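You operate a simulated robot arm through the tools that you are given. There is no shell and no other tool.

The job below is to be done with a simulated robot arm. You get a single attempt, and the scene is never put back.

Task
Lay the teal pad square on the grey panel and weigh it down.
Fine: tab toward the panel's grip; square it with the alignment bar, then push the bar back; use the black weight. Set down upright: black weight.

It is judged by the outcome, as a careful person would: the job done as asked, and still so three seconds after it is handed in. It fails if anything else is knocked over, pushed out of place, dropped, spilled or broken.

Robot
A 6-joint arm with a two-finger gripper, fixed in place. Base frame: the origin is at the foot of the arm, x ahead of it, y to its left, z up. Units: mm, degrees, N and s.
Its first joint turns from -166.0 to 166.0 degrees. Payload 3.43 kg.
The tool frame sits at the grasp point between the pads (the TCP): z along the fingers, y along the line on which they close. The tips reach 20 mm beyond it. Largest opening 190 mm; the body of the gripper starts 248 mm behind the TCP.
Orientation is that of the tool frame in the base frame, as a unit quaternion [x, y, z, w]. With the fingers straight down and closing along the base's y, the tool's x points along the base's -x, its y along +y and its z along -z.

Tools
- The arm moves only by the tool nudge_tool. Its argument "rows" is a list of rows, each an object (a shift or turn left out is 0, a gripper value left out holds the last) with "translation": the shift along the tool's x, y, z in units of 150 mm (1.0 is 150 mm), a list of three; "turn": the turn, a rotation vector about the tool's x, y, z in units of 45 degrees (1.0 is 45 degrees), a list of three. In form: [{"translation": [dx, dy, dz], "turn": [rx, ry, rz]}, ...]. A call has 1 to 20 rows; each row is the pose to reach, as a shift and turn from the pose commanded when the call began, along the tool's axes at that moment. "jaw" is the gripper command, from -1 (fully open) to 1 (shut), values between in proportion, set as the call begins (left out, the last holds). A call with a number of a shift or a turn outside -1 to 1 is refused whole. A row lasts 0.2 s, in which the tool goes at most 50 mm and 8.6 degrees; a call with a longer step from one row to the next is refused whole, and so is a gripper value outside its range. A pose out of reach is approached as far as the arm can. The call stops where the force on the tool passes 90 N (or 10 N more than at its start, if that is more) or the arm is blocked; 0.2 s more then pass. Each finger travels about 153 mm/s and halts on what it meets, pressing with about 34 N; the grip force reading is that of the motor and also rises with nothing between the fingers. The clock runs only during rows and for 0.2 s after the last one: add rows that repeat a pose to give the fingers time. The reply holds the time, the measured pose of the TCP, the force on the tool along the base axes, the opening and the grip force, in the units named above and with some noise, with the torque about the TCP (base axes, N m) and any sound that the robot's microphone picked up.
- Cameras (640 x 400 px; columns grow to the right, rows downward): "scene" is fixed at [399.1, -650.3, 1554]; the picture's right is [0.73, -0.68, 0.00], its down [-0.51, -0.55, -0.67] and it looks along [0.45, 0.49, -0.74] (base axes); focal length 300 px, centre (320, 200). "wrist" rides on the gripper at [70, -8, -288] in the tool frame; the picture's right is [0.12, 0.99, 0.00], its down [-0.96, 0.11, -0.25] and it looks along [-0.25, 0.03, 0.97] (tool axes); focal length 261 px, centre (320, 200). There is no depth. A picture from a camera that has moved, and an enlarged one, comes with that camera's place and axes in the base frame and with its lens.
- snapshot(camera): a new picture of that camera. It takes no simulated time.
- move_column(by): slides the trunk up (or, below 0, down) by that many mm; the arm rides with it, the base frame stays. It gives what a move gives, with no picture.
- enlarge(camera, box): a new picture of the part [left, top, right, bottom] of that camera's present view, enlarged. It takes no simulated time.
- hand_in(): hands the job in; it is judged then, once.

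Nothing tells you positions but the pictures and the camera data. Unless the task says otherwise, let go and move clear before handing in.

The tools are called by a JSON object that holds its "method" and its "body". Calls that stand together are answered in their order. nudge_tool: Moves the arm, as the interface text tells. Its arguments: {"type":"object","properties":{"rows":{"type":"array"},"jaw":{"type":"number"}},"required":["rows"]} The other tools are called the same way: move_column (by) slides the trunk up or down; snapshot (camera) takes a picture; enlarge (camera, box) takes an enlarged picture of a part of a camera's view; hand_in () hands the job in.

At the start:

```text
time: 0.0
tcp_pos: [670.4, 123.8, 1174.3]
orientation: [-0.001, 1.0, 0.0, 0.0]
ft_force: [-0.7, 0.0, 0.1]
wrist_torque: [0.01, -0.01, 0.0]
gripper_width: 190.1
grasp_force: 0.1
trunk travel left (down, up): [-300.0, 140.0]
```

scene: 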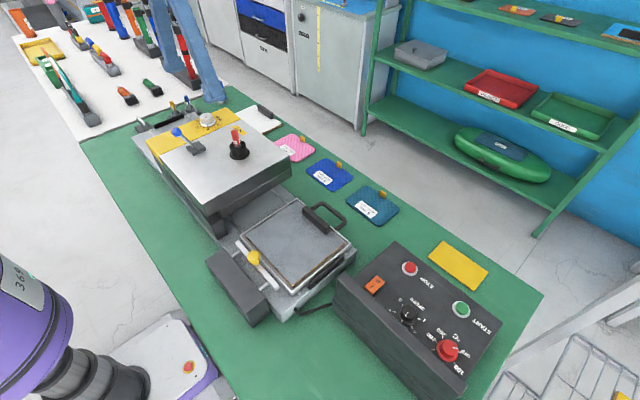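
wrist: 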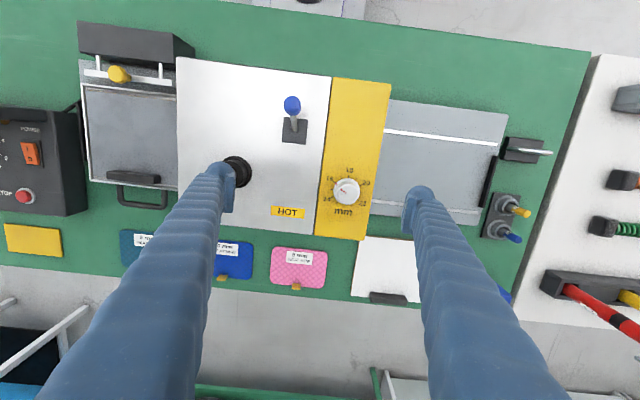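

I see a green bench with a press-like machine, a grey panel (tray) with a black grip, an alignment bar with a yellow knob, and pads in teal, blue and pink behind it. I'll enlarge the views to locate each item before moving.

{"method": "enlarge", "body": {"camera": "scene", "box": [200, 170, 420, 330]}}

{"method": "enlarge", "body": {"camera": "scene", "box": [120, 80, 320, 220]}}

{"method": "enlarge", "body": {"camera": "wrist", "box": [0, 0, 320, 280]}}

{"method": "enlarge", "body": {"camera": "scene", "box": [0, 0, 240, 150]}}

{"method": "enlarge", "body": {"camera": "scene", "box": [320, 220, 560, 400]}}

```text
2.50 times, centred on (310, 250) of scene
camera zoom: at [399.1, -650.3, 1554.0], right [0.73, -0.68, 0.0], down [-0.51, -0.55, -0.67], along [0.45, 0.49, -0.74], focal length 751 px, centre (345, 75)
```

zoom: 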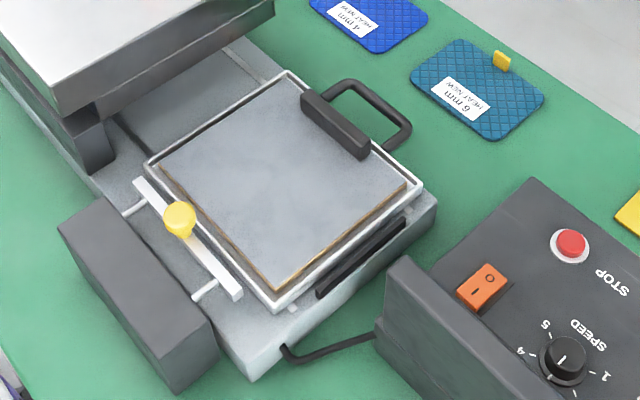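

```text
2.86 times, centred on (220, 150) of scene
camera zoom: at [399.1, -650.3, 1554.0], right [0.73, -0.68, 0.0], down [-0.51, -0.55, -0.67], along [0.45, 0.49, -0.74], focal length 858 px, centre (606, 343)
```

zoom: 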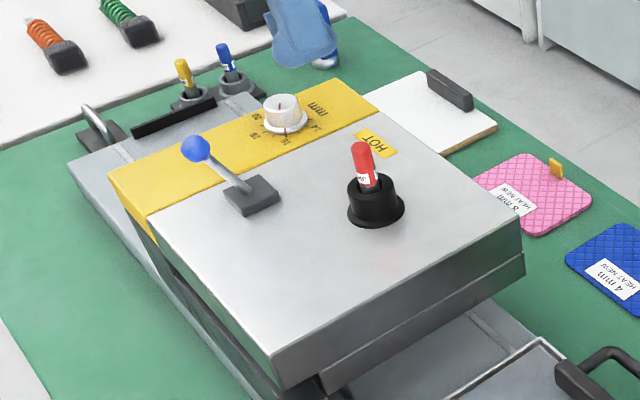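

```text
1.43 times, centred on (160, 140) of wrist
camera zoom: at [599.5, 116.2, 1462.3], right [-0.12, 0.99, 0.0], down [0.96, 0.12, 0.25], along [0.24, 0.03, -0.97], focal length 372 px, centre (549, 286)
```

zoom: 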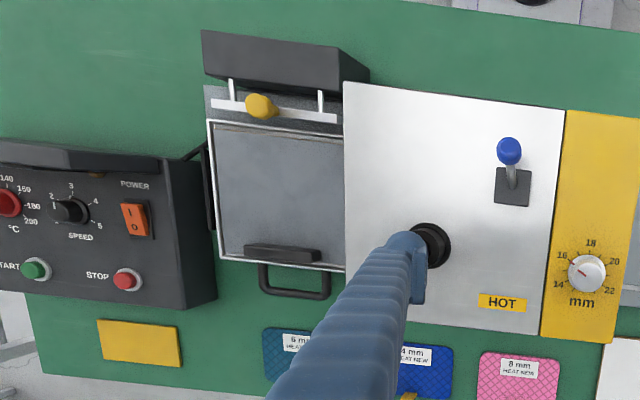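

```text
2.67 times, centred on (120, 75) of scene
camera zoom: at [399.1, -650.3, 1554.0], right [0.73, -0.68, 0.0], down [-0.51, -0.55, -0.67], along [0.45, 0.49, -0.74], focal length 801 px, centre (853, 533)
```

zoom: 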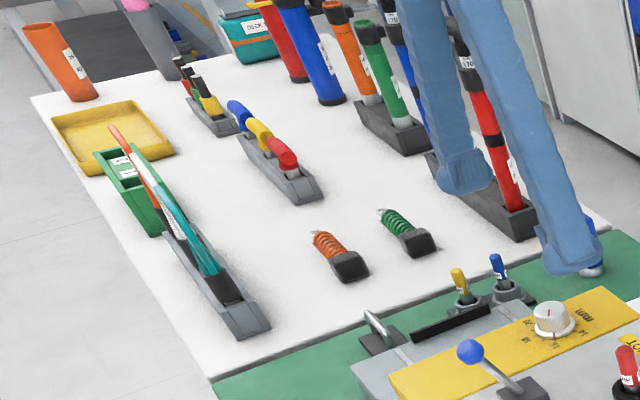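

```text
2.22 times, centred on (440, 310) of scene
camera zoom: at [399.1, -650.3, 1554.0], right [0.73, -0.68, 0.0], down [-0.51, -0.55, -0.67], along [0.45, 0.49, -0.74], focal length 667 px, centre (53, -44)
```

zoom: 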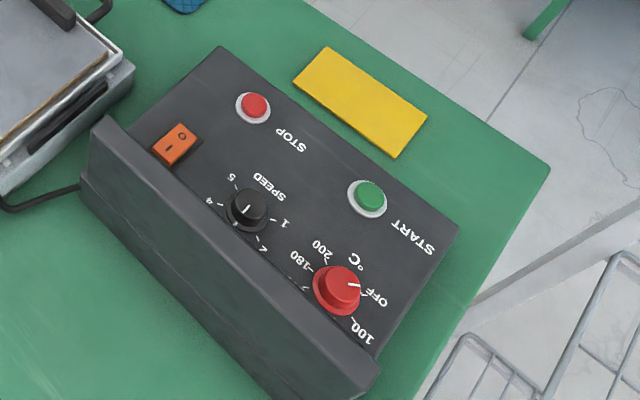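

I place the bench top near z≈820, with the teal pad around (947,-301) and the panel around (654,-273). I still need to find the black weight, so I'll zoom in on more areas.

{"method": "enlarge", "body": {"camera": "scene", "box": [215, 110, 275, 170]}}

{"method": "enlarge", "body": {"camera": "scene", "box": [380, 0, 640, 200]}}

{"method": "enlarge", "body": {"camera": "wrist", "box": [380, 40, 640, 340]}}

{"method": "enlarge", "body": {"camera": "wrist", "box": [60, 10, 220, 130]}}

{"method": "enlarge", "body": {"camera": "scene", "box": [340, 170, 420, 230]}}

{"method": "enlarge", "body": {"camera": "scene", "box": [0, 250, 240, 400]}}

```text
6.67 times, centred on (245, 140) of scene
camera zoom: at [399.1, -650.3, 1554.0], right [0.73, -0.68, 0.0], down [-0.51, -0.55, -0.67], along [0.45, 0.49, -0.74], focal length 2002 px, centre (820, 600)
```

zoom: 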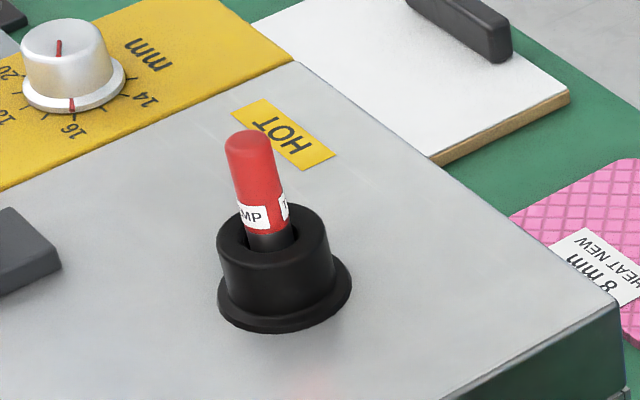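

```text
2.00 times, centred on (510, 100) of scene
camera zoom: at [399.1, -650.3, 1554.0], right [0.73, -0.68, 0.0], down [-0.51, -0.55, -0.67], along [0.45, 0.49, -0.74], focal length 600 px, centre (-60, 400)
```

zoom: 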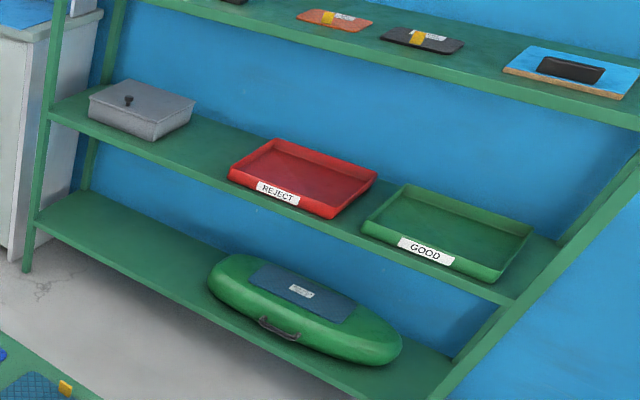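

```text
1.33 times, centred on (510, 190) of wrist
camera zoom: at [599.5, 116.2, 1462.3], right [-0.12, 0.99, 0.0], down [0.96, 0.12, 0.25], along [0.24, 0.03, -0.97], focal length 348 px, centre (67, 213)
```

zoom: 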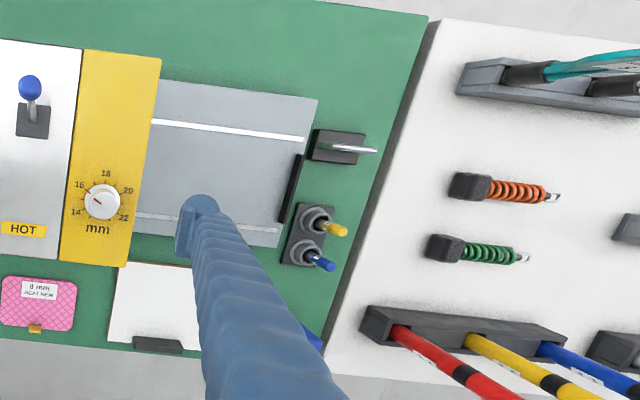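

```text
3.33 times, centred on (140, 70) of wrist
camera zoom: at [599.5, 116.2, 1462.3], right [-0.12, 0.99, 0.0], down [0.96, 0.12, 0.25], along [0.24, 0.03, -0.97], focal length 869 px, centre (920, 633)
```

zoom: 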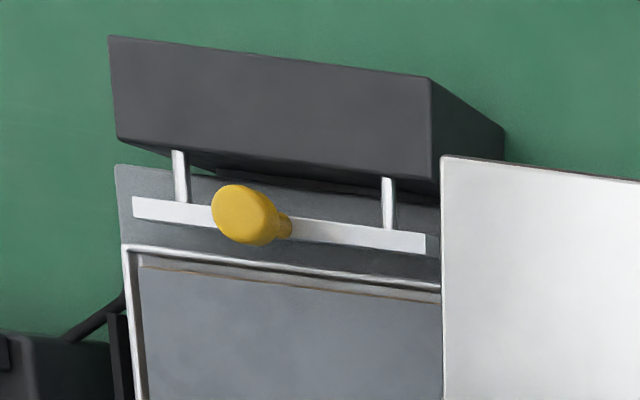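

```text
6.67 times, centred on (380, 200) of scene
camera zoom: at [399.1, -650.3, 1554.0], right [0.73, -0.68, 0.0], down [-0.51, -0.55, -0.67], along [0.45, 0.49, -0.74], focal length 2002 px, centre (-80, 200)
```

zoom: 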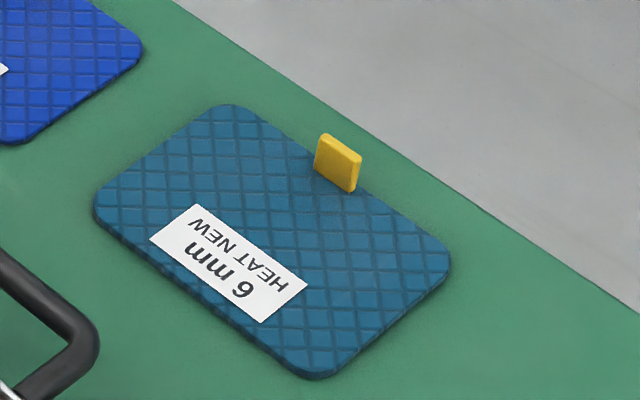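

```text
2.67 times, centred on (120, 325) of scene
camera zoom: at [399.1, -650.3, 1554.0], right [0.73, -0.68, 0.0], down [-0.51, -0.55, -0.67], along [0.45, 0.49, -0.74], focal length 801 px, centre (853, -133)
```

zoom: 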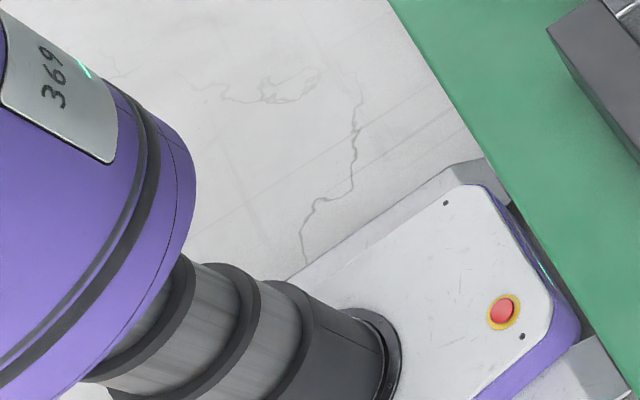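

The pad's tab is a yellow upright flag on its far (+x) side, the same side as the panel's grip. The black cup on the press only holds a red pen, and part of the bench is hidden behind the fingers, so I'll move the arm aside to look for the weight.

{"method": "nudge_tool", "body": {"rows": [{"translation": [0, -0.33, 0]}, {"translation": [0, -0.66, 0]}, {"translation": [0, -0.99, 0]}]}}

```text
time: 0.8
tcp_pos: [671.2, -28.1, 1176.6]
orientation: [0.0, 1.0, 0.0, 0.0]
ft_force: [0.4, 0.1, -0.2]
wrist_torque: [-0.01, 0.0, -0.02]
gripper_width: 190.2
grasp_force: 0.1
trunk travel left (down, up): [-300.0, 140.0]
```

The tool has moved cleanly to y≈-28. I'll take both views to look for the black weight.

{"method": "snapshot", "body": {"camera": "scene"}}

{"method": "snapshot", "body": {"camera": "wrist"}}

{"method": "enlarge", "body": {"camera": "scene", "box": [120, 50, 300, 170]}}

```text
taken
```

scene: 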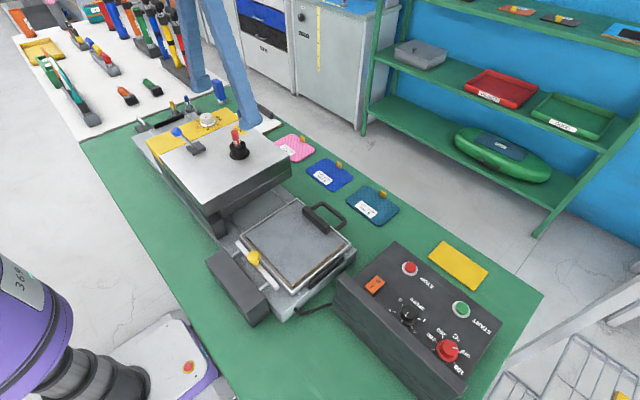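

```text
taken
camera wrist: at [600.4, -36.3, 1463.7], right [-0.12, 0.99, 0.0], down [0.96, 0.12, 0.25], along [0.25, 0.03, -0.97], focal length 261 px, centre (320, 200)
```

wrist: 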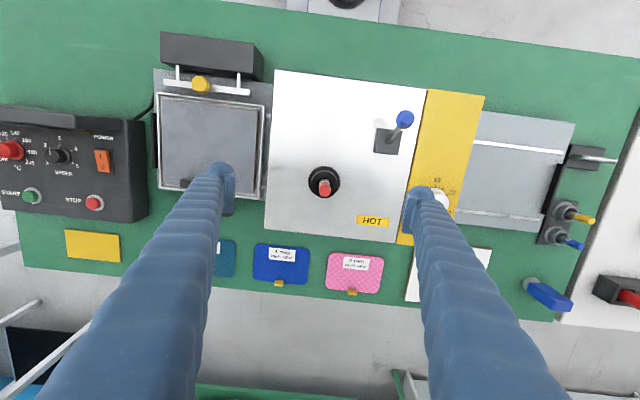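

```text
3.33 times, centred on (210, 110) of scene
camera zoom: at [399.1, -650.3, 1554.0], right [0.73, -0.68, 0.0], down [-0.51, -0.55, -0.67], along [0.45, 0.49, -0.74], focal length 1001 px, centre (687, 500)
```

zoom: 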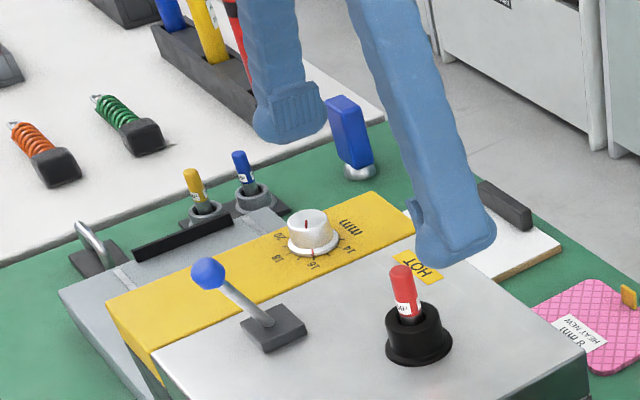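

A blue object with a chrome foot came into view, but still no black weight. I'll tilt the wrist camera toward -y to look at the side the scene camera can't see.

{"method": "nudge_tool", "body": {"rows": [{"turn": [0.19, 0, 0]}, {"turn": [0.38, 0, 0]}, {"turn": [0.57, 0, 0]}, {"turn": [0.76, 0, 0]}, {"turn": [0.95, 0, 0]}]}}

{"method": "snapshot", "body": {"camera": "wrist"}}

{"method": "snapshot", "body": {"camera": "scene"}}

```text
time: 2.0
tcp_pos: [669.9, -23.9, 1176.2]
orientation: [0.0, 0.931, -0.366, 0.001]
ft_force: [0.9, 0.2, 0.7]
wrist_torque: [-0.03, 0.05, -0.02]
gripper_width: 190.3
grasp_force: 0.0
trunk travel left (down, up): [-300.0, 140.0]
```

```text
taken
camera wrist: at [600.4, 166.4, 1392.3], right [-0.12, 0.73, -0.68], down [0.96, 0.25, 0.1], along [0.25, -0.64, -0.73], focal length 261 px, centre (320, 200)
```

wrist: 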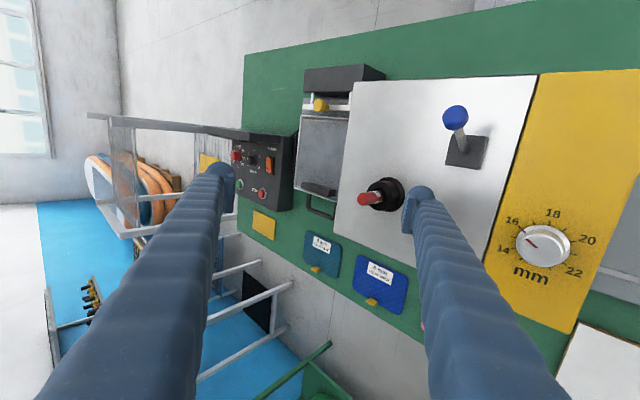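

```text
taken
```

scene: 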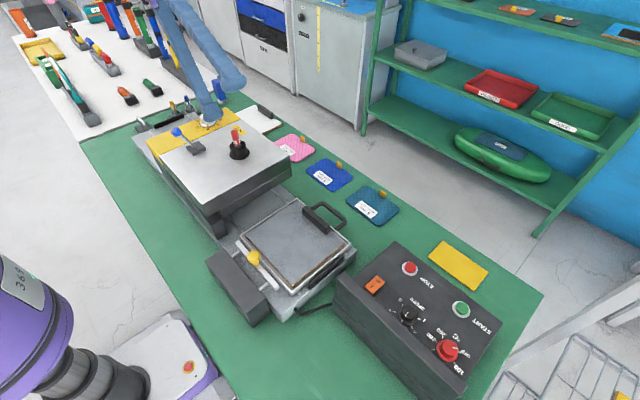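

Nothing that looks like a weight on the -y side yet. I'll zoom in on this view, then tilt back the other way.

{"method": "enlarge", "body": {"camera": "wrist", "box": [40, 90, 360, 330]}}

{"method": "enlarge", "body": {"camera": "wrist", "box": [260, 50, 540, 230]}}

{"method": "nudge_tool", "body": {"rows": [{"turn": [-0.19, 0, 0]}, {"turn": [-0.38, 0, 0]}, {"turn": [-0.57, 0, 0]}, {"turn": [-0.76, 0, 0]}, {"turn": [-0.95, 0, 0]}]}}

```text
1.67 times, centred on (200, 210) of wrist
camera zoom: at [600.4, 166.4, 1392.3], right [-0.12, 0.73, -0.68], down [0.96, 0.25, 0.1], along [0.25, -0.64, -0.73], focal length 434 px, centre (520, 183)
```

zoom: 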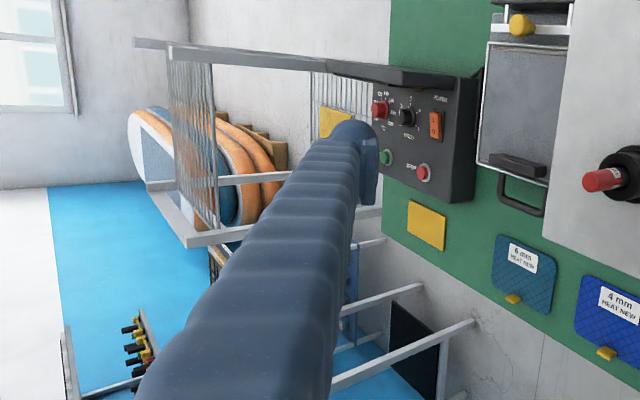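

```text
2.22 times, centred on (400, 140) of wrist
camera zoom: at [600.4, 166.4, 1392.3], right [-0.12, 0.73, -0.68], down [0.96, 0.25, 0.1], along [0.25, -0.64, -0.73], focal length 579 px, centre (142, 333)
```

zoom: 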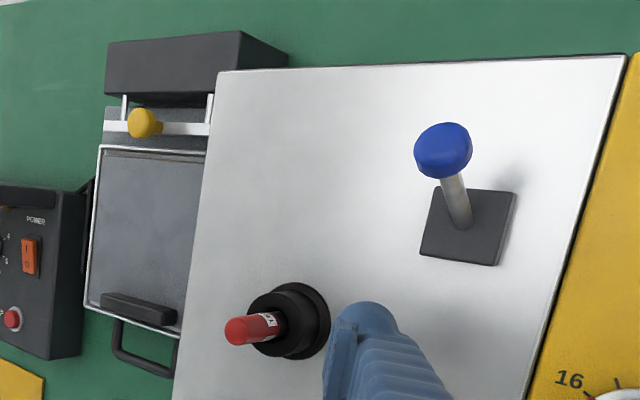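

```text
time: 3.2
tcp_pos: [669.4, -25.1, 1176.0]
orientation: [0.0, 1.0, 0.001, 0.0]
ft_force: [-0.7, -0.8, 0.1]
wrist_torque: [0.05, -0.01, 0.0]
gripper_width: 190.0
grasp_force: 0.1
trunk travel left (down, up): [-300.0, 140.0]
```

The -y side shows only racks and floor mats, with no weight on the bench. Next I'll tilt the camera toward +y and look there.

{"method": "nudge_tool", "body": {"rows": [{"turn": [-0.19, 0, 0]}, {"turn": [-0.38, 0, 0]}, {"turn": [-0.57, 0, 0]}, {"turn": [-0.76, 0, 0]}, {"turn": [-0.95, 0, 0]}]}}

{"method": "snapshot", "body": {"camera": "wrist"}}

{"method": "enlarge", "body": {"camera": "scene", "box": [0, 0, 280, 170]}}

{"method": "enlarge", "body": {"camera": "wrist", "box": [60, 40, 340, 240]}}

{"method": "enlarge", "body": {"camera": "wrist", "box": [340, 40, 640, 240]}}

```text
time: 4.4
tcp_pos: [671.4, -24.1, 1173.5]
orientation: [0.0, 0.931, 0.365, 0.0]
ft_force: [-0.2, -0.7, 0.3]
wrist_torque: [0.05, 0.03, 0.04]
gripper_width: 190.1
grasp_force: 0.2
trunk travel left (down, up): [-300.0, 140.0]
```

```text
taken
camera wrist: at [601.5, -226.7, 1379.0], right [-0.12, 0.73, 0.68], down [0.96, -0.08, 0.26], along [0.25, 0.68, -0.69], focal length 261 px, centre (320, 200)
```

wrist: 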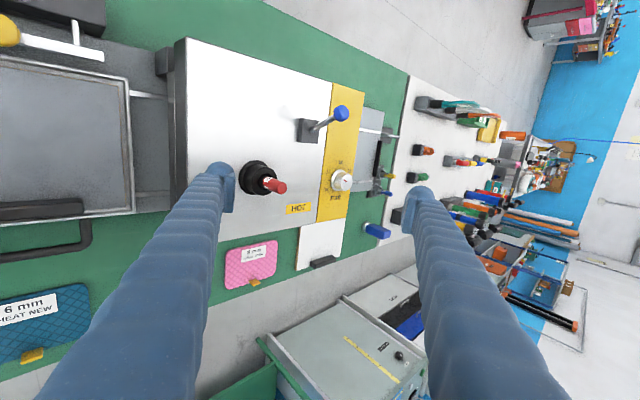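

```text
2.29 times, centred on (140, 85) of scene
camera zoom: at [399.1, -650.3, 1554.0], right [0.73, -0.68, 0.0], down [-0.51, -0.55, -0.67], along [0.45, 0.49, -0.74], focal length 686 px, centre (731, 463)
```

zoom: 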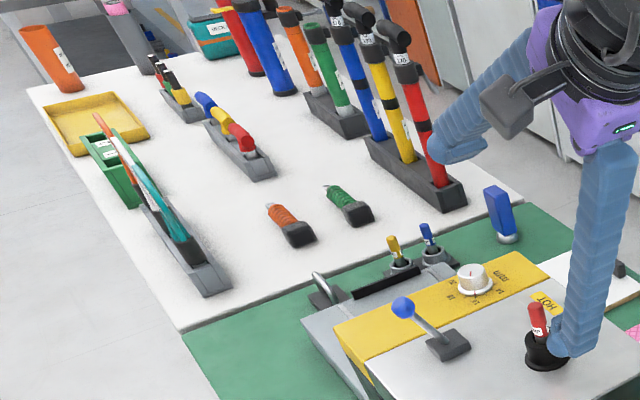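

```text
2.00 times, centred on (200, 140) of wrist
camera zoom: at [601.5, -226.7, 1379.0], right [-0.12, 0.73, 0.68], down [0.96, -0.08, 0.26], along [0.25, 0.68, -0.69], focal length 521 px, centre (560, 320)
```

zoom: 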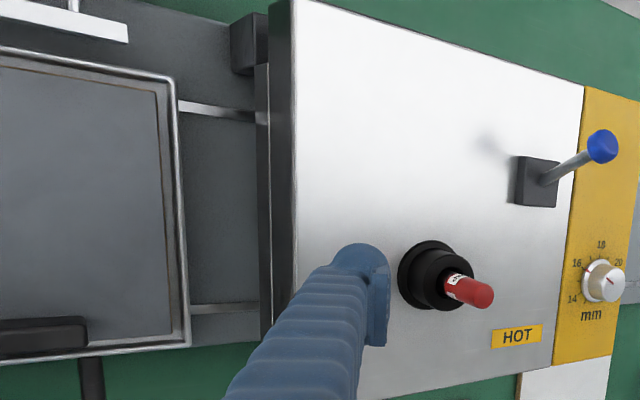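

```text
2.00 times, centred on (490, 140) of wrist
camera zoom: at [601.5, -226.7, 1379.0], right [-0.12, 0.73, 0.68], down [0.96, -0.08, 0.26], along [0.25, 0.68, -0.69], focal length 521 px, centre (-20, 320)
```

zoom: 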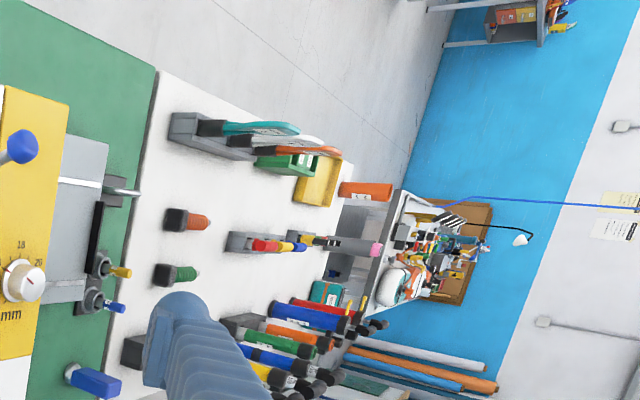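

The bench, press and racket tables are all visible now, and no obvious free-standing black weight stands out. The candidates are the black blocks on the panels and the black cup on the press, so I'll compare them at high zoom.

{"method": "enlarge", "body": {"camera": "scene", "box": [285, 190, 355, 245]}}

{"method": "enlarge", "body": {"camera": "scene", "box": [590, 10, 640, 50]}}

{"method": "enlarge", "body": {"camera": "wrist", "box": [230, 150, 300, 205]}}

{"method": "enlarge", "body": {"camera": "wrist", "box": [340, 100, 420, 250]}}

{"method": "enlarge", "body": {"camera": "wrist", "box": [0, 0, 200, 260]}}

{"method": "enlarge", "body": {"camera": "wrist", "box": [270, 200, 350, 280]}}

```text
7.27 times, centred on (320, 218) of scene
camera zoom: at [399.1, -650.3, 1554.0], right [0.73, -0.68, 0.0], down [-0.51, -0.55, -0.67], along [0.45, 0.49, -0.74], focal length 2184 px, centre (320, 73)
```

zoom: 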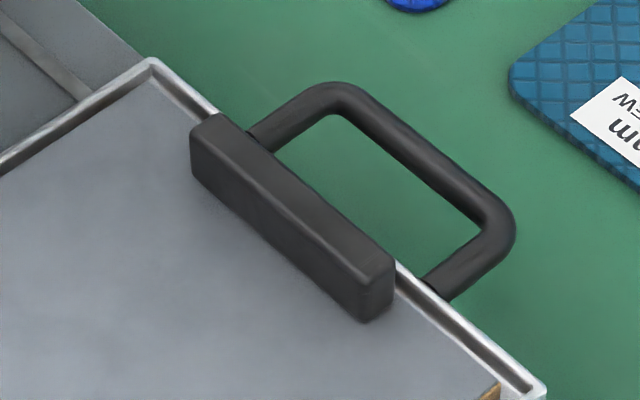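

```text
10.00 times, centred on (615, 30) of scene
camera zoom: at [399.1, -650.3, 1554.0], right [0.73, -0.68, 0.0], down [-0.51, -0.55, -0.67], along [0.45, 0.49, -0.74], focal length 3003 px, centre (-2630, 1900)
```

zoom: 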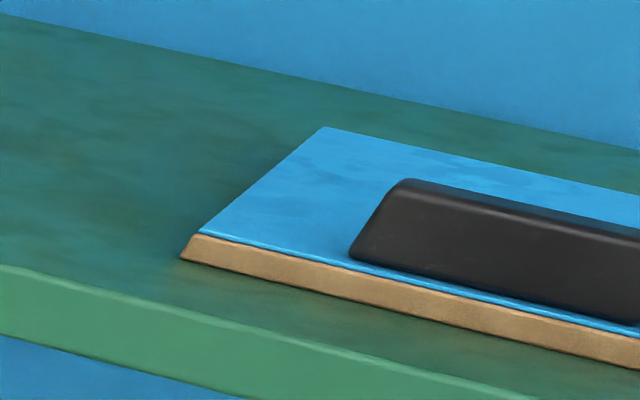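

```text
7.27 times, centred on (265, 178) of wrist
camera zoom: at [601.5, -226.7, 1379.0], right [-0.12, 0.73, 0.68], down [0.96, -0.08, 0.26], along [0.25, 0.68, -0.69], focal length 1896 px, centre (720, 364)
```

zoom: 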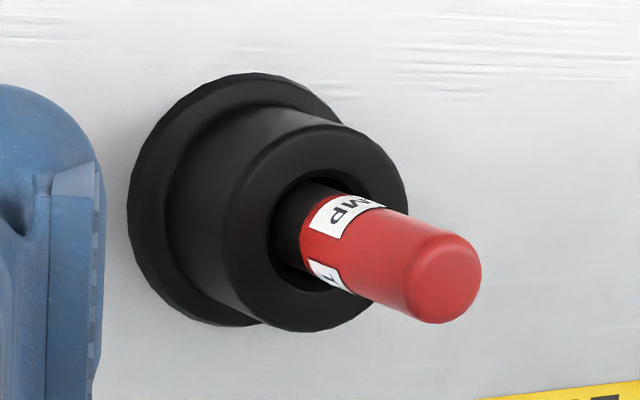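

```text
2.67 times, centred on (380, 175) of wrist
camera zoom: at [601.5, -226.7, 1379.0], right [-0.12, 0.73, 0.68], down [0.96, -0.08, 0.26], along [0.25, 0.68, -0.69], focal length 695 px, centre (160, 267)
```

zoom: 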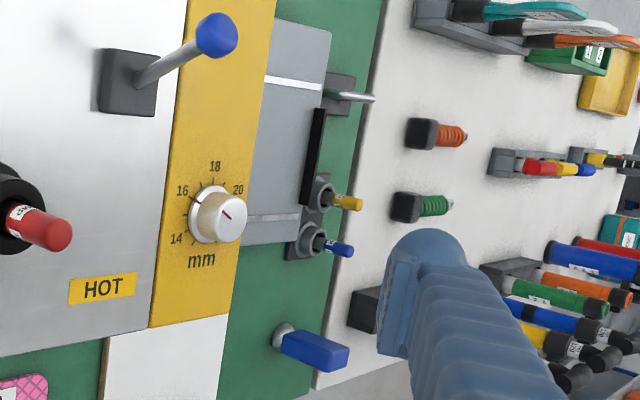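

```text
1.54 times, centred on (100, 130) of wrist
camera zoom: at [601.5, -226.7, 1379.0], right [-0.12, 0.73, 0.68], down [0.96, -0.08, 0.26], along [0.25, 0.68, -0.69], focal length 401 px, centre (658, 308)
```

zoom: 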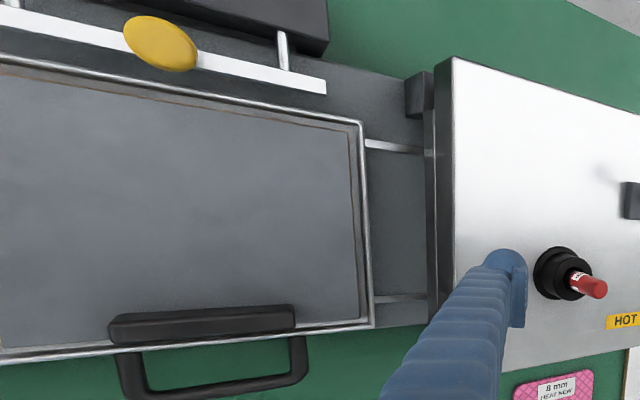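

```text
5.00 times, centred on (310, 240) of wrist
camera zoom: at [601.5, -226.7, 1379.0], right [-0.12, 0.73, 0.68], down [0.96, -0.08, 0.26], along [0.25, 0.68, -0.69], focal length 1303 px, centre (370, 0)
```

zoom: 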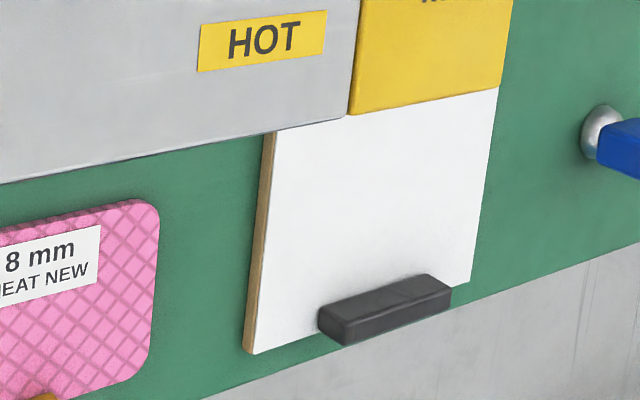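

All three panels carry the same black block, so that block is the panel's grip and not the weight. I'll bring the tool back to vertical and shift toward -y to look at the trolley and the area out of the scene camera's view.

{"method": "nudge_tool", "body": {"rows": [{"turn": [0.19, 0, 0]}, {"turn": [0.38, 0, 0]}, {"turn": [0.57, 0, 0]}, {"turn": [0.76, 0, 0]}, {"turn": [0.95, 0, 0]}]}}

{"method": "nudge_tool", "body": {"rows": [{"translation": [0.1, -0.33, 0]}, {"translation": [0.2, -0.66, 0]}, {"translation": [0.3, -0.98, 0]}]}}

{"method": "nudge_tool", "body": {"rows": [{"translation": [0.1, -0.31, 0]}, {"translation": [0.2, -0.62, 0]}, {"translation": [0.3, -0.93, 0]}]}}

{"method": "snapshot", "body": {"camera": "wrist"}}

{"method": "snapshot", "body": {"camera": "scene"}}

```text
time: 5.6
tcp_pos: [669.2, -23.4, 1175.1]
orientation: [0.0, 1.0, -0.001, 0.0]
ft_force: [0.6, 0.0, 0.0]
wrist_torque: [-0.06, 0.02, 0.02]
gripper_width: 189.9
grasp_force: 0.1
trunk travel left (down, up): [-300.0, 140.0]
```

```text
refused: row 1 steps farther than a row can; nothing moved
```

```text
time: 6.4
tcp_pos: [623.6, -165.8, 1174.3]
orientation: [0.0, 1.0, 0.0, 0.0]
ft_force: [-0.2, 0.9, 0.1]
wrist_torque: [0.03, -0.02, 0.01]
gripper_width: 190.2
grasp_force: 0.0
trunk travel left (down, up): [-300.0, 140.0]
```

```text
taken
camera wrist: at [553.8, -173.5, 1461.6], right [-0.12, 0.99, 0.0], down [0.96, 0.12, 0.25], along [0.25, 0.03, -0.97], focal length 261 px, centre (320, 200)
```

wrist: 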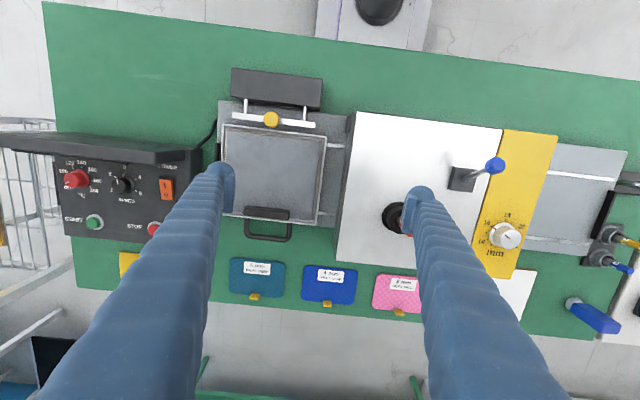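

```text
taken
```

scene: 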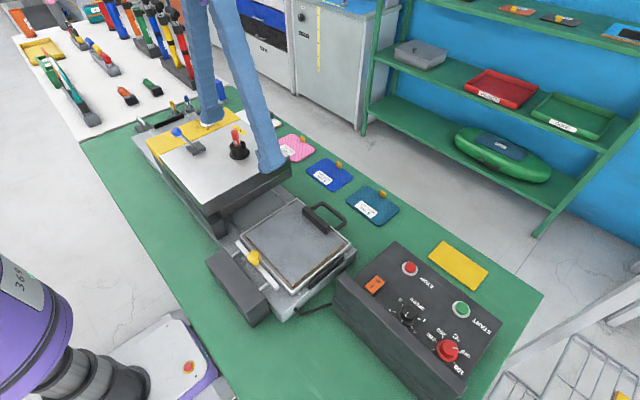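

The whole green bench is visible and shows no loose weight. There is a wire trolley beyond its -y end, so I'll move that way and look at it.

{"method": "nudge_tool", "body": {"rows": [{"translation": [0.1, -0.31, 0]}, {"translation": [0.2, -0.62, 0]}, {"translation": [0.3, -0.93, 0]}]}}

{"method": "nudge_tool", "body": {"rows": [{"translation": [0.1, -0.31, 0]}, {"translation": [0.2, -0.62, 0]}, {"translation": [0.3, -0.93, 0]}]}}

{"method": "nudge_tool", "body": {"rows": [{"turn": [0.19, 0, 0]}, {"turn": [0.38, 0, 0]}, {"turn": [0.57, 0, 0]}]}}

{"method": "snapshot", "body": {"camera": "wrist"}}

{"method": "snapshot", "body": {"camera": "scene"}}

```text
time: 7.2
tcp_pos: [576.0, -301.9, 1173.9]
orientation: [-0.002, 1.0, 0.0, 0.0]
ft_force: [0.1, -0.6, -0.8]
wrist_torque: [-0.05, -0.04, 0.0]
gripper_width: 189.9
grasp_force: 0.0
trunk travel left (down, up): [-300.0, 140.0]
```

```text
time: 8.0
tcp_pos: [534.6, -441.9, 1178.0]
orientation: [-0.001, 1.0, 0.0, 0.0]
ft_force: [-0.1, -1.2, -0.1]
wrist_torque: [-0.01, -0.04, 0.01]
gripper_width: 190.2
grasp_force: 0.0
trunk travel left (down, up): [-300.0, 140.0]
```

```text
time: 8.8
tcp_pos: [534.3, -442.0, 1176.3]
orientation: [-0.002, 0.975, -0.223, 0.0]
ft_force: [0.5, -0.7, 0.3]
wrist_torque: [0.08, 0.01, 0.01]
gripper_width: 189.5
grasp_force: 0.0
trunk travel left (down, up): [-300.0, 140.0]
```

```text
taken
camera wrist: at [464.3, -325.0, 1438.8], right [-0.12, 0.89, -0.43], down [0.96, 0.21, 0.17], along [0.25, -0.39, -0.89], focal length 261 px, centre (320, 200)
```

wrist: 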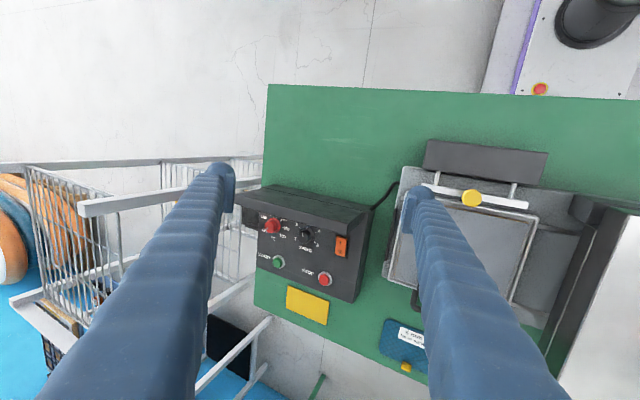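

```text
taken
```

scene: 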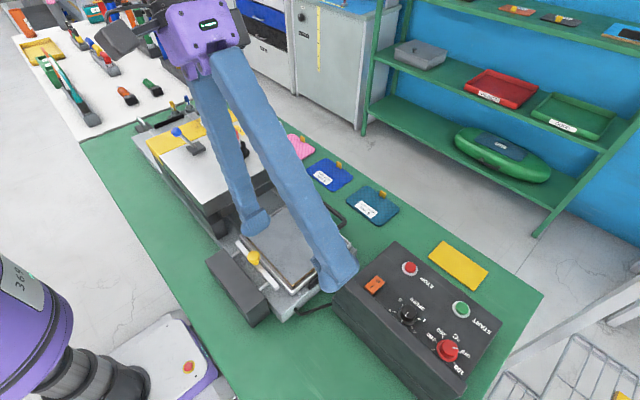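

The trolley holds only low-lying items, so still no weight there. I'll zoom tightly on the labelled coloured sticks and the other small objects from the scene camera.

{"method": "enlarge", "body": {"camera": "scene", "box": [165, 90, 205, 120]}}

{"method": "enlarge", "body": {"camera": "wrist", "box": [0, 150, 280, 360]}}

{"method": "enlarge", "body": {"camera": "scene", "box": [205, 245, 300, 330]}}

{"method": "enlarge", "body": {"camera": "scene", "box": [320, 230, 540, 400]}}

{"method": "enlarge", "body": {"camera": "scene", "box": [480, 280, 640, 400]}}

```text
13.33 times, centred on (185, 105) of scene
camera zoom: at [399.1, -650.3, 1554.0], right [0.73, -0.68, 0.0], down [-0.51, -0.55, -0.67], along [0.45, 0.49, -0.74], focal length 4004 px, centre (2120, 1467)
```

zoom: 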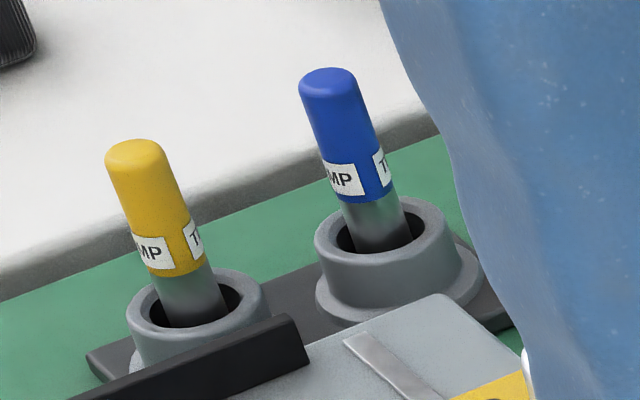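

```text
1.90 times, centred on (140, 255) of wrist
camera zoom: at [464.3, -325.0, 1438.8], right [-0.12, 0.89, -0.43], down [0.96, 0.21, 0.17], along [0.25, -0.39, -0.89], focal length 496 px, centre (663, 95)
```

zoom: 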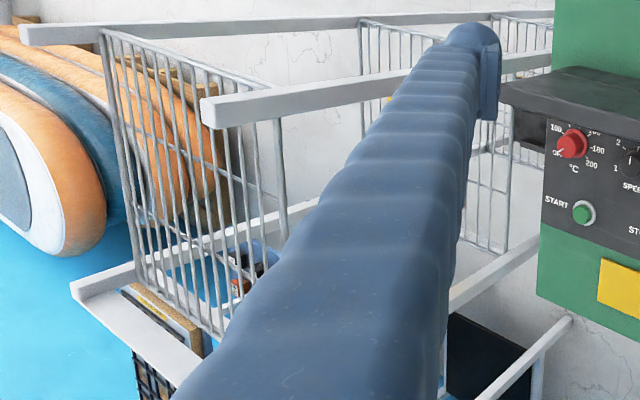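

```text
4.71 times, centred on (252, 288) of scene
camera zoom: at [399.1, -650.3, 1554.0], right [0.73, -0.68, 0.0], down [-0.51, -0.55, -0.67], along [0.45, 0.49, -0.74], focal length 1413 px, centre (638, -212)
```

zoom: 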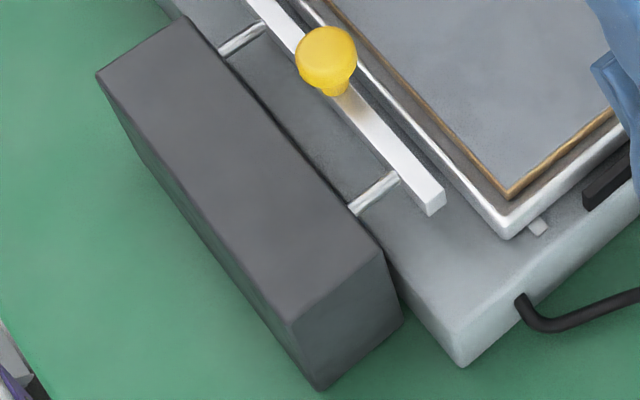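

```text
2.35 times, centred on (430, 315) of scene
camera zoom: at [399.1, -650.3, 1554.0], right [0.73, -0.68, 0.0], down [-0.51, -0.55, -0.67], along [0.45, 0.49, -0.74], focal length 706 px, centre (61, -71)
```

zoom: 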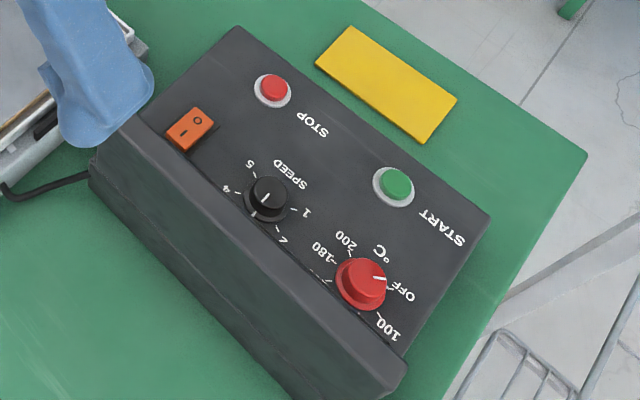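

```text
3.33 times, centred on (560, 340) of scene
camera zoom: at [399.1, -650.3, 1554.0], right [0.73, -0.68, 0.0], down [-0.51, -0.55, -0.67], along [0.45, 0.49, -0.74], focal length 1001 px, centre (-480, -267)
```

zoom: 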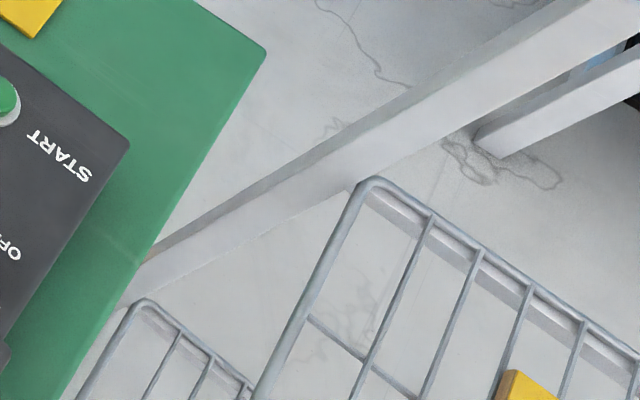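

The three coloured sticks are all "TEMP" markers in cups, two grey and one black. I'll straighten the tool and then tilt back toward -x to check the area beside and behind the robot.

{"method": "nudge_tool", "body": {"rows": [{"turn": [-0.19, 0, 0]}, {"turn": [-0.38, 0, 0]}, {"turn": [-0.57, 0, 0]}]}}

{"method": "nudge_tool", "body": {"rows": [{"turn": [0, 0.19, 0]}, {"turn": [0, 0.38, 0]}, {"turn": [0, 0.57, 0]}, {"turn": [0, 0.76, 0]}, {"turn": [0, 0.95, 0]}]}}

{"method": "snapshot", "body": {"camera": "wrist"}}

```text
time: 9.6
tcp_pos: [534.5, -442.1, 1175.4]
orientation: [-0.001, 1.0, 0.001, 0.0]
ft_force: [0.8, 0.8, -0.2]
wrist_torque: [0.03, 0.01, 0.02]
gripper_width: 189.9
grasp_force: 0.0
trunk travel left (down, up): [-300.0, 140.0]
```

```text
time: 10.8
tcp_pos: [536.9, -444.8, 1174.2]
orientation: [0.0, 0.931, 0.0, -0.366]
ft_force: [0.4, 0.8, -0.3]
wrist_torque: [0.04, 0.19, -0.02]
gripper_width: 190.2
grasp_force: 0.1
trunk travel left (down, up): [-300.0, 140.0]
```

```text
taken
camera wrist: at [681.9, -451.7, 1432.1], right [-0.09, 0.99, 0.08], down [0.87, 0.12, -0.47], along [-0.48, 0.03, -0.88], focal length 261 px, centre (320, 200)
```

wrist: 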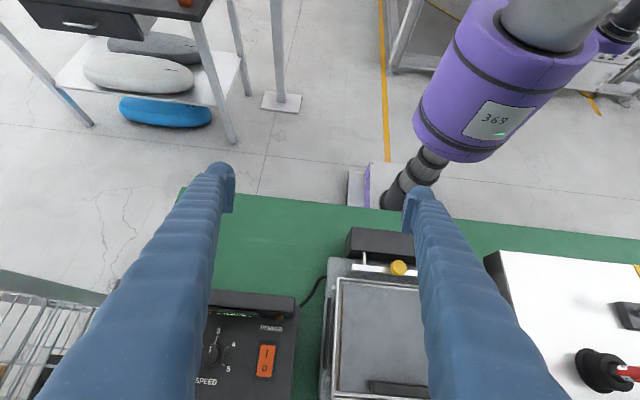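

Behind the robot there is only furniture well out of reach. I'll zoom closely on the white table's items from the scene camera, then check the area under the press head.

{"method": "enlarge", "body": {"camera": "scene", "box": [105, 65, 175, 115]}}

{"method": "enlarge", "body": {"camera": "scene", "box": [130, 100, 240, 180]}}

{"method": "enlarge", "body": {"camera": "scene", "box": [190, 170, 300, 250]}}

{"method": "enlarge", "body": {"camera": "scene", "box": [0, 0, 130, 90]}}

{"method": "enlarge", "body": {"camera": "wrist", "box": [0, 0, 640, 200]}}

```text
8.00 times, centred on (140, 90) of scene
camera zoom: at [399.1, -650.3, 1554.0], right [0.73, -0.68, 0.0], down [-0.51, -0.55, -0.67], along [0.45, 0.49, -0.74], focal length 2402 px, centre (1760, 1080)
```

zoom: 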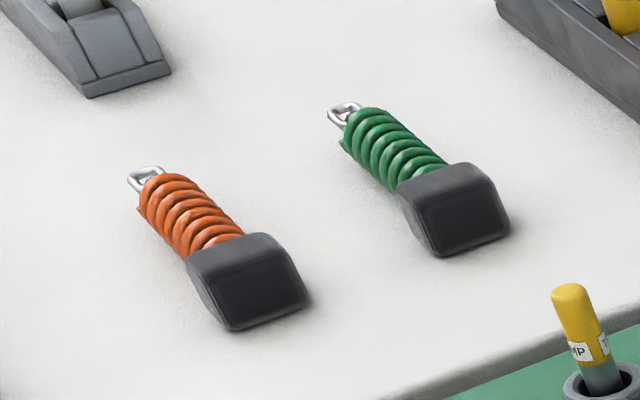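

```text
5.00 times, centred on (185, 140) of scene
camera zoom: at [399.1, -650.3, 1554.0], right [0.73, -0.68, 0.0], down [-0.51, -0.55, -0.67], along [0.45, 0.49, -0.74], focal length 1501 px, centre (995, 500)
```

zoom: 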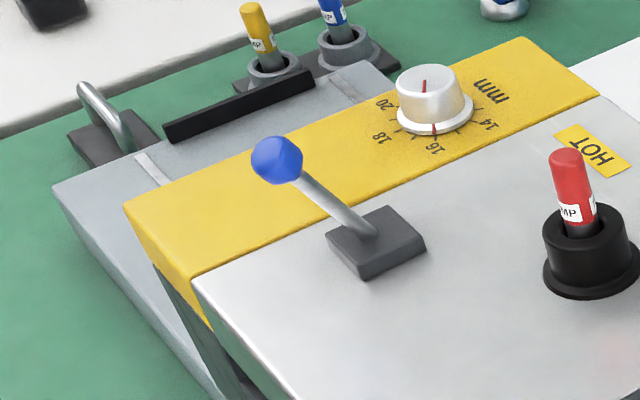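

```text
5.00 times, centred on (245, 210) of scene
camera zoom: at [399.1, -650.3, 1554.0], right [0.73, -0.68, 0.0], down [-0.51, -0.55, -0.67], along [0.45, 0.49, -0.74], focal length 1501 px, centre (695, 150)
```

zoom: 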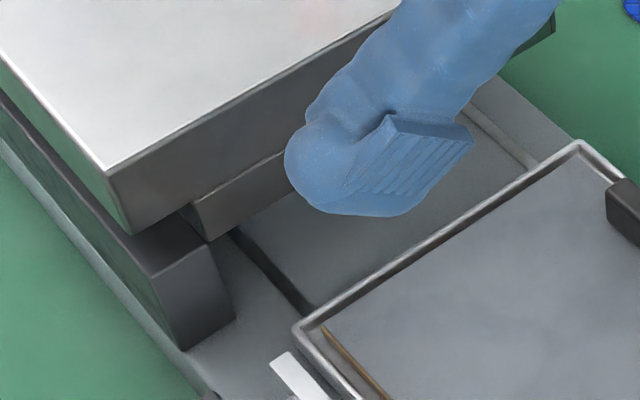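

```text
4.44 times, centred on (65, 45) of scene
camera zoom: at [399.1, -650.3, 1554.0], right [0.73, -0.68, 0.0], down [-0.51, -0.55, -0.67], along [0.45, 0.49, -0.74], focal length 1334 px, centre (1453, 889)
```

zoom: 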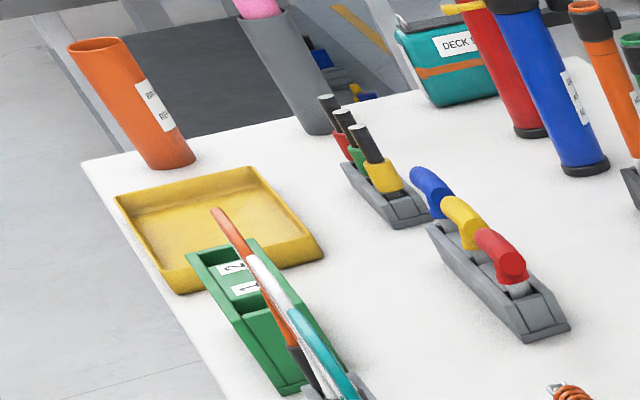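

```text
1.00 times, centred on (320, 100) of wrist (not enlarged: the box is as wide or as high as the picture)
camera zoom: at [681.9, -451.7, 1432.1], right [-0.09, 0.99, 0.08], down [0.87, 0.12, -0.47], along [-0.48, 0.03, -0.88], focal length 261 px, centre (320, 300)
```

zoom: 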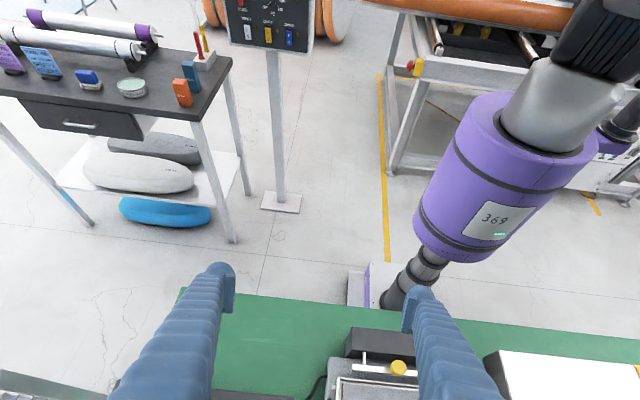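

This is a surfboard deck-pad workshop. The blue object with a chrome foot is the closest thing to a standing weight so far, so I'll zoom in on it and the area around it.

{"method": "snapshot", "body": {"camera": "scene"}}

{"method": "enlarge", "body": {"camera": "scene", "box": [195, 70, 255, 120]}}

{"method": "enlarge", "body": {"camera": "wrist", "box": [0, 150, 640, 400]}}

```text
taken
```

scene: 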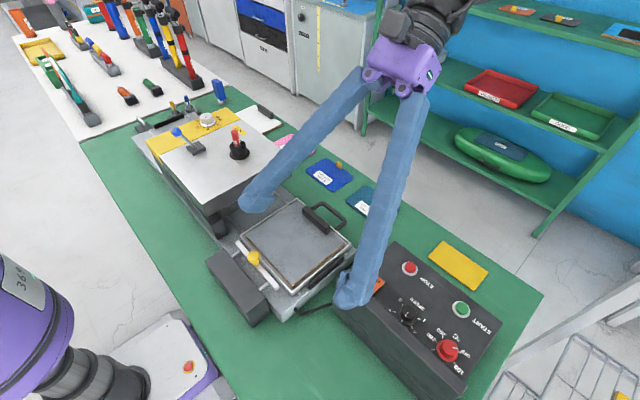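

```text
8.00 times, centred on (225, 95) of scene
camera zoom: at [399.1, -650.3, 1554.0], right [0.73, -0.68, 0.0], down [-0.51, -0.55, -0.67], along [0.45, 0.49, -0.74], focal length 2402 px, centre (1080, 1040)
```

zoom: 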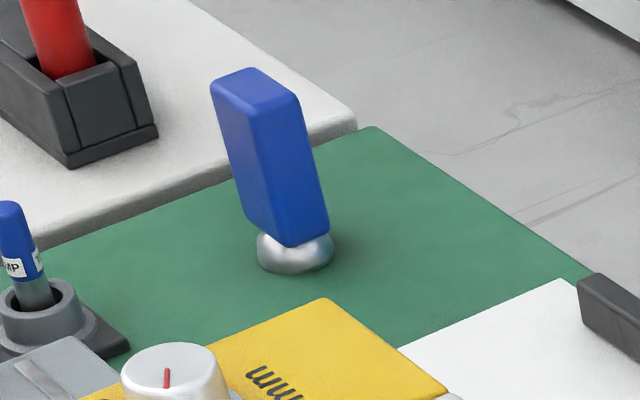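

```text
1.00 times, centred on (320, 275) of wrist (not enlarged: the box is as wide or as high as the picture)
camera zoom: at [681.9, -451.7, 1432.1], right [-0.09, 0.99, 0.08], down [0.87, 0.12, -0.47], along [-0.48, 0.03, -0.88], focal length 261 px, centre (320, 125)
```

zoom: 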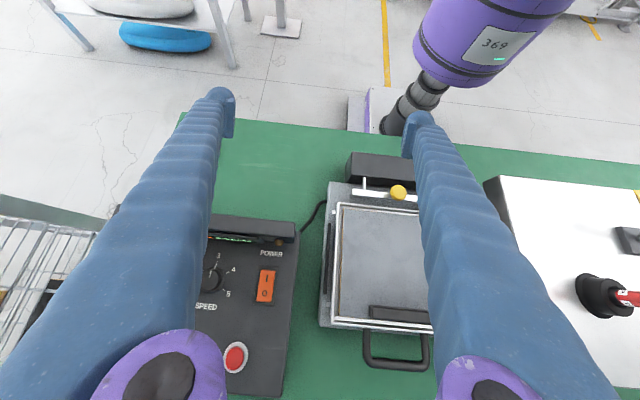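

The blue object is a roller-type hand tool, not a weight. I'll zoom on the black cup and its red stick from this new angle to read the label.

{"method": "enlarge", "body": {"camera": "wrist", "box": [560, 330, 640, 400]}}

{"method": "enlarge", "body": {"camera": "scene", "box": [225, 120, 255, 165]}}

```text
5.71 times, centred on (600, 365) of wrist
camera zoom: at [681.9, -451.7, 1432.1], right [-0.09, 0.99, 0.08], down [0.87, 0.12, -0.47], along [-0.48, 0.03, -0.88], focal length 1489 px, centre (-1280, -743)
```

zoom: 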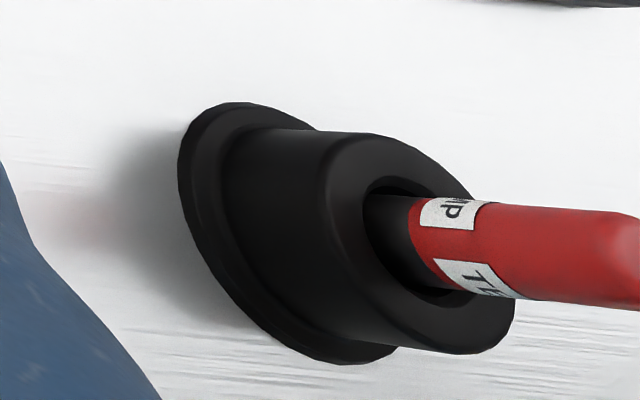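

```text
8.89 times, centred on (240, 142) of scene
camera zoom: at [399.1, -650.3, 1554.0], right [0.73, -0.68, 0.0], down [-0.51, -0.55, -0.67], along [0.45, 0.49, -0.74], focal length 2669 px, centre (1031, 711)
```

zoom: 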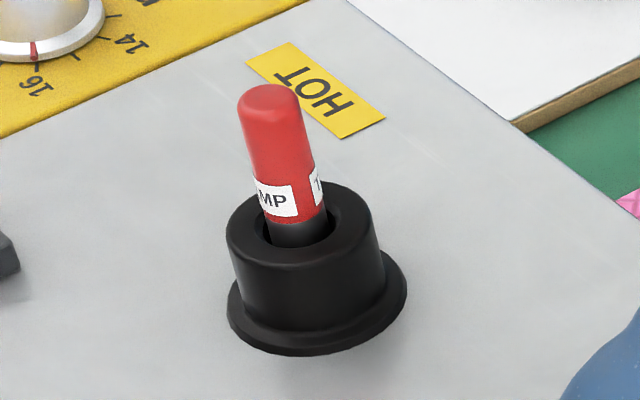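

The label reads "TEMP", so the black cup looks like a marker holder. I'll straighten up and take one full look at the trolley beyond the -y end, since that is the only nearby place I haven't seen clearly.

{"method": "nudge_tool", "body": {"rows": [{"turn": [0, -0.19, 0]}, {"turn": [0, -0.38, 0]}, {"turn": [0, -0.57, 0]}, {"turn": [0, -0.76, 0]}, {"turn": [0, -0.95, 0]}]}}

{"method": "nudge_tool", "body": {"rows": [{"turn": [0.19, 0, 0]}, {"turn": [0.38, 0, 0]}, {"turn": [0.57, 0, 0]}, {"turn": [0.76, 0, 0]}, {"turn": [0.95, 0, 0]}]}}

{"method": "snapshot", "body": {"camera": "wrist"}}

```text
time: 12.0
tcp_pos: [534.0, -442.8, 1177.0]
orientation: [0.0, 1.0, -0.001, 0.002]
ft_force: [0.8, 0.8, 0.7]
wrist_torque: [0.01, -0.14, 0.02]
gripper_width: 190.1
grasp_force: 0.1
trunk travel left (down, up): [-300.0, 140.0]
```

```text
time: 13.2
tcp_pos: [535.2, -442.1, 1175.0]
orientation: [-0.001, 0.931, -0.365, 0.0]
ft_force: [0.5, 0.5, -1.0]
wrist_torque: [0.02, 0.06, -0.05]
gripper_width: 189.7
grasp_force: 0.0
trunk travel left (down, up): [-300.0, 140.0]
```

```text
taken
camera wrist: at [465.0, -252.9, 1391.1], right [-0.12, 0.73, -0.67], down [0.96, 0.25, 0.1], along [0.25, -0.64, -0.73], focal length 261 px, centre (320, 200)
```

wrist: 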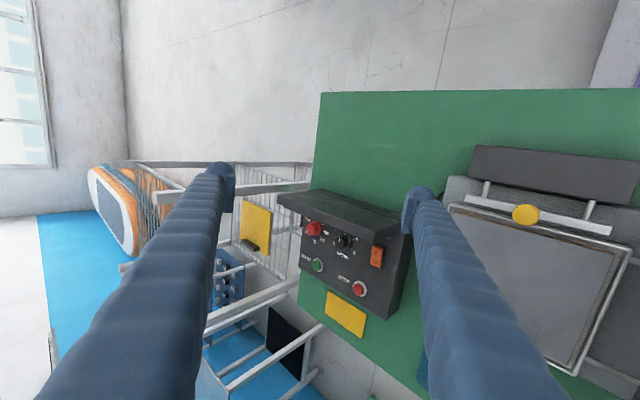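

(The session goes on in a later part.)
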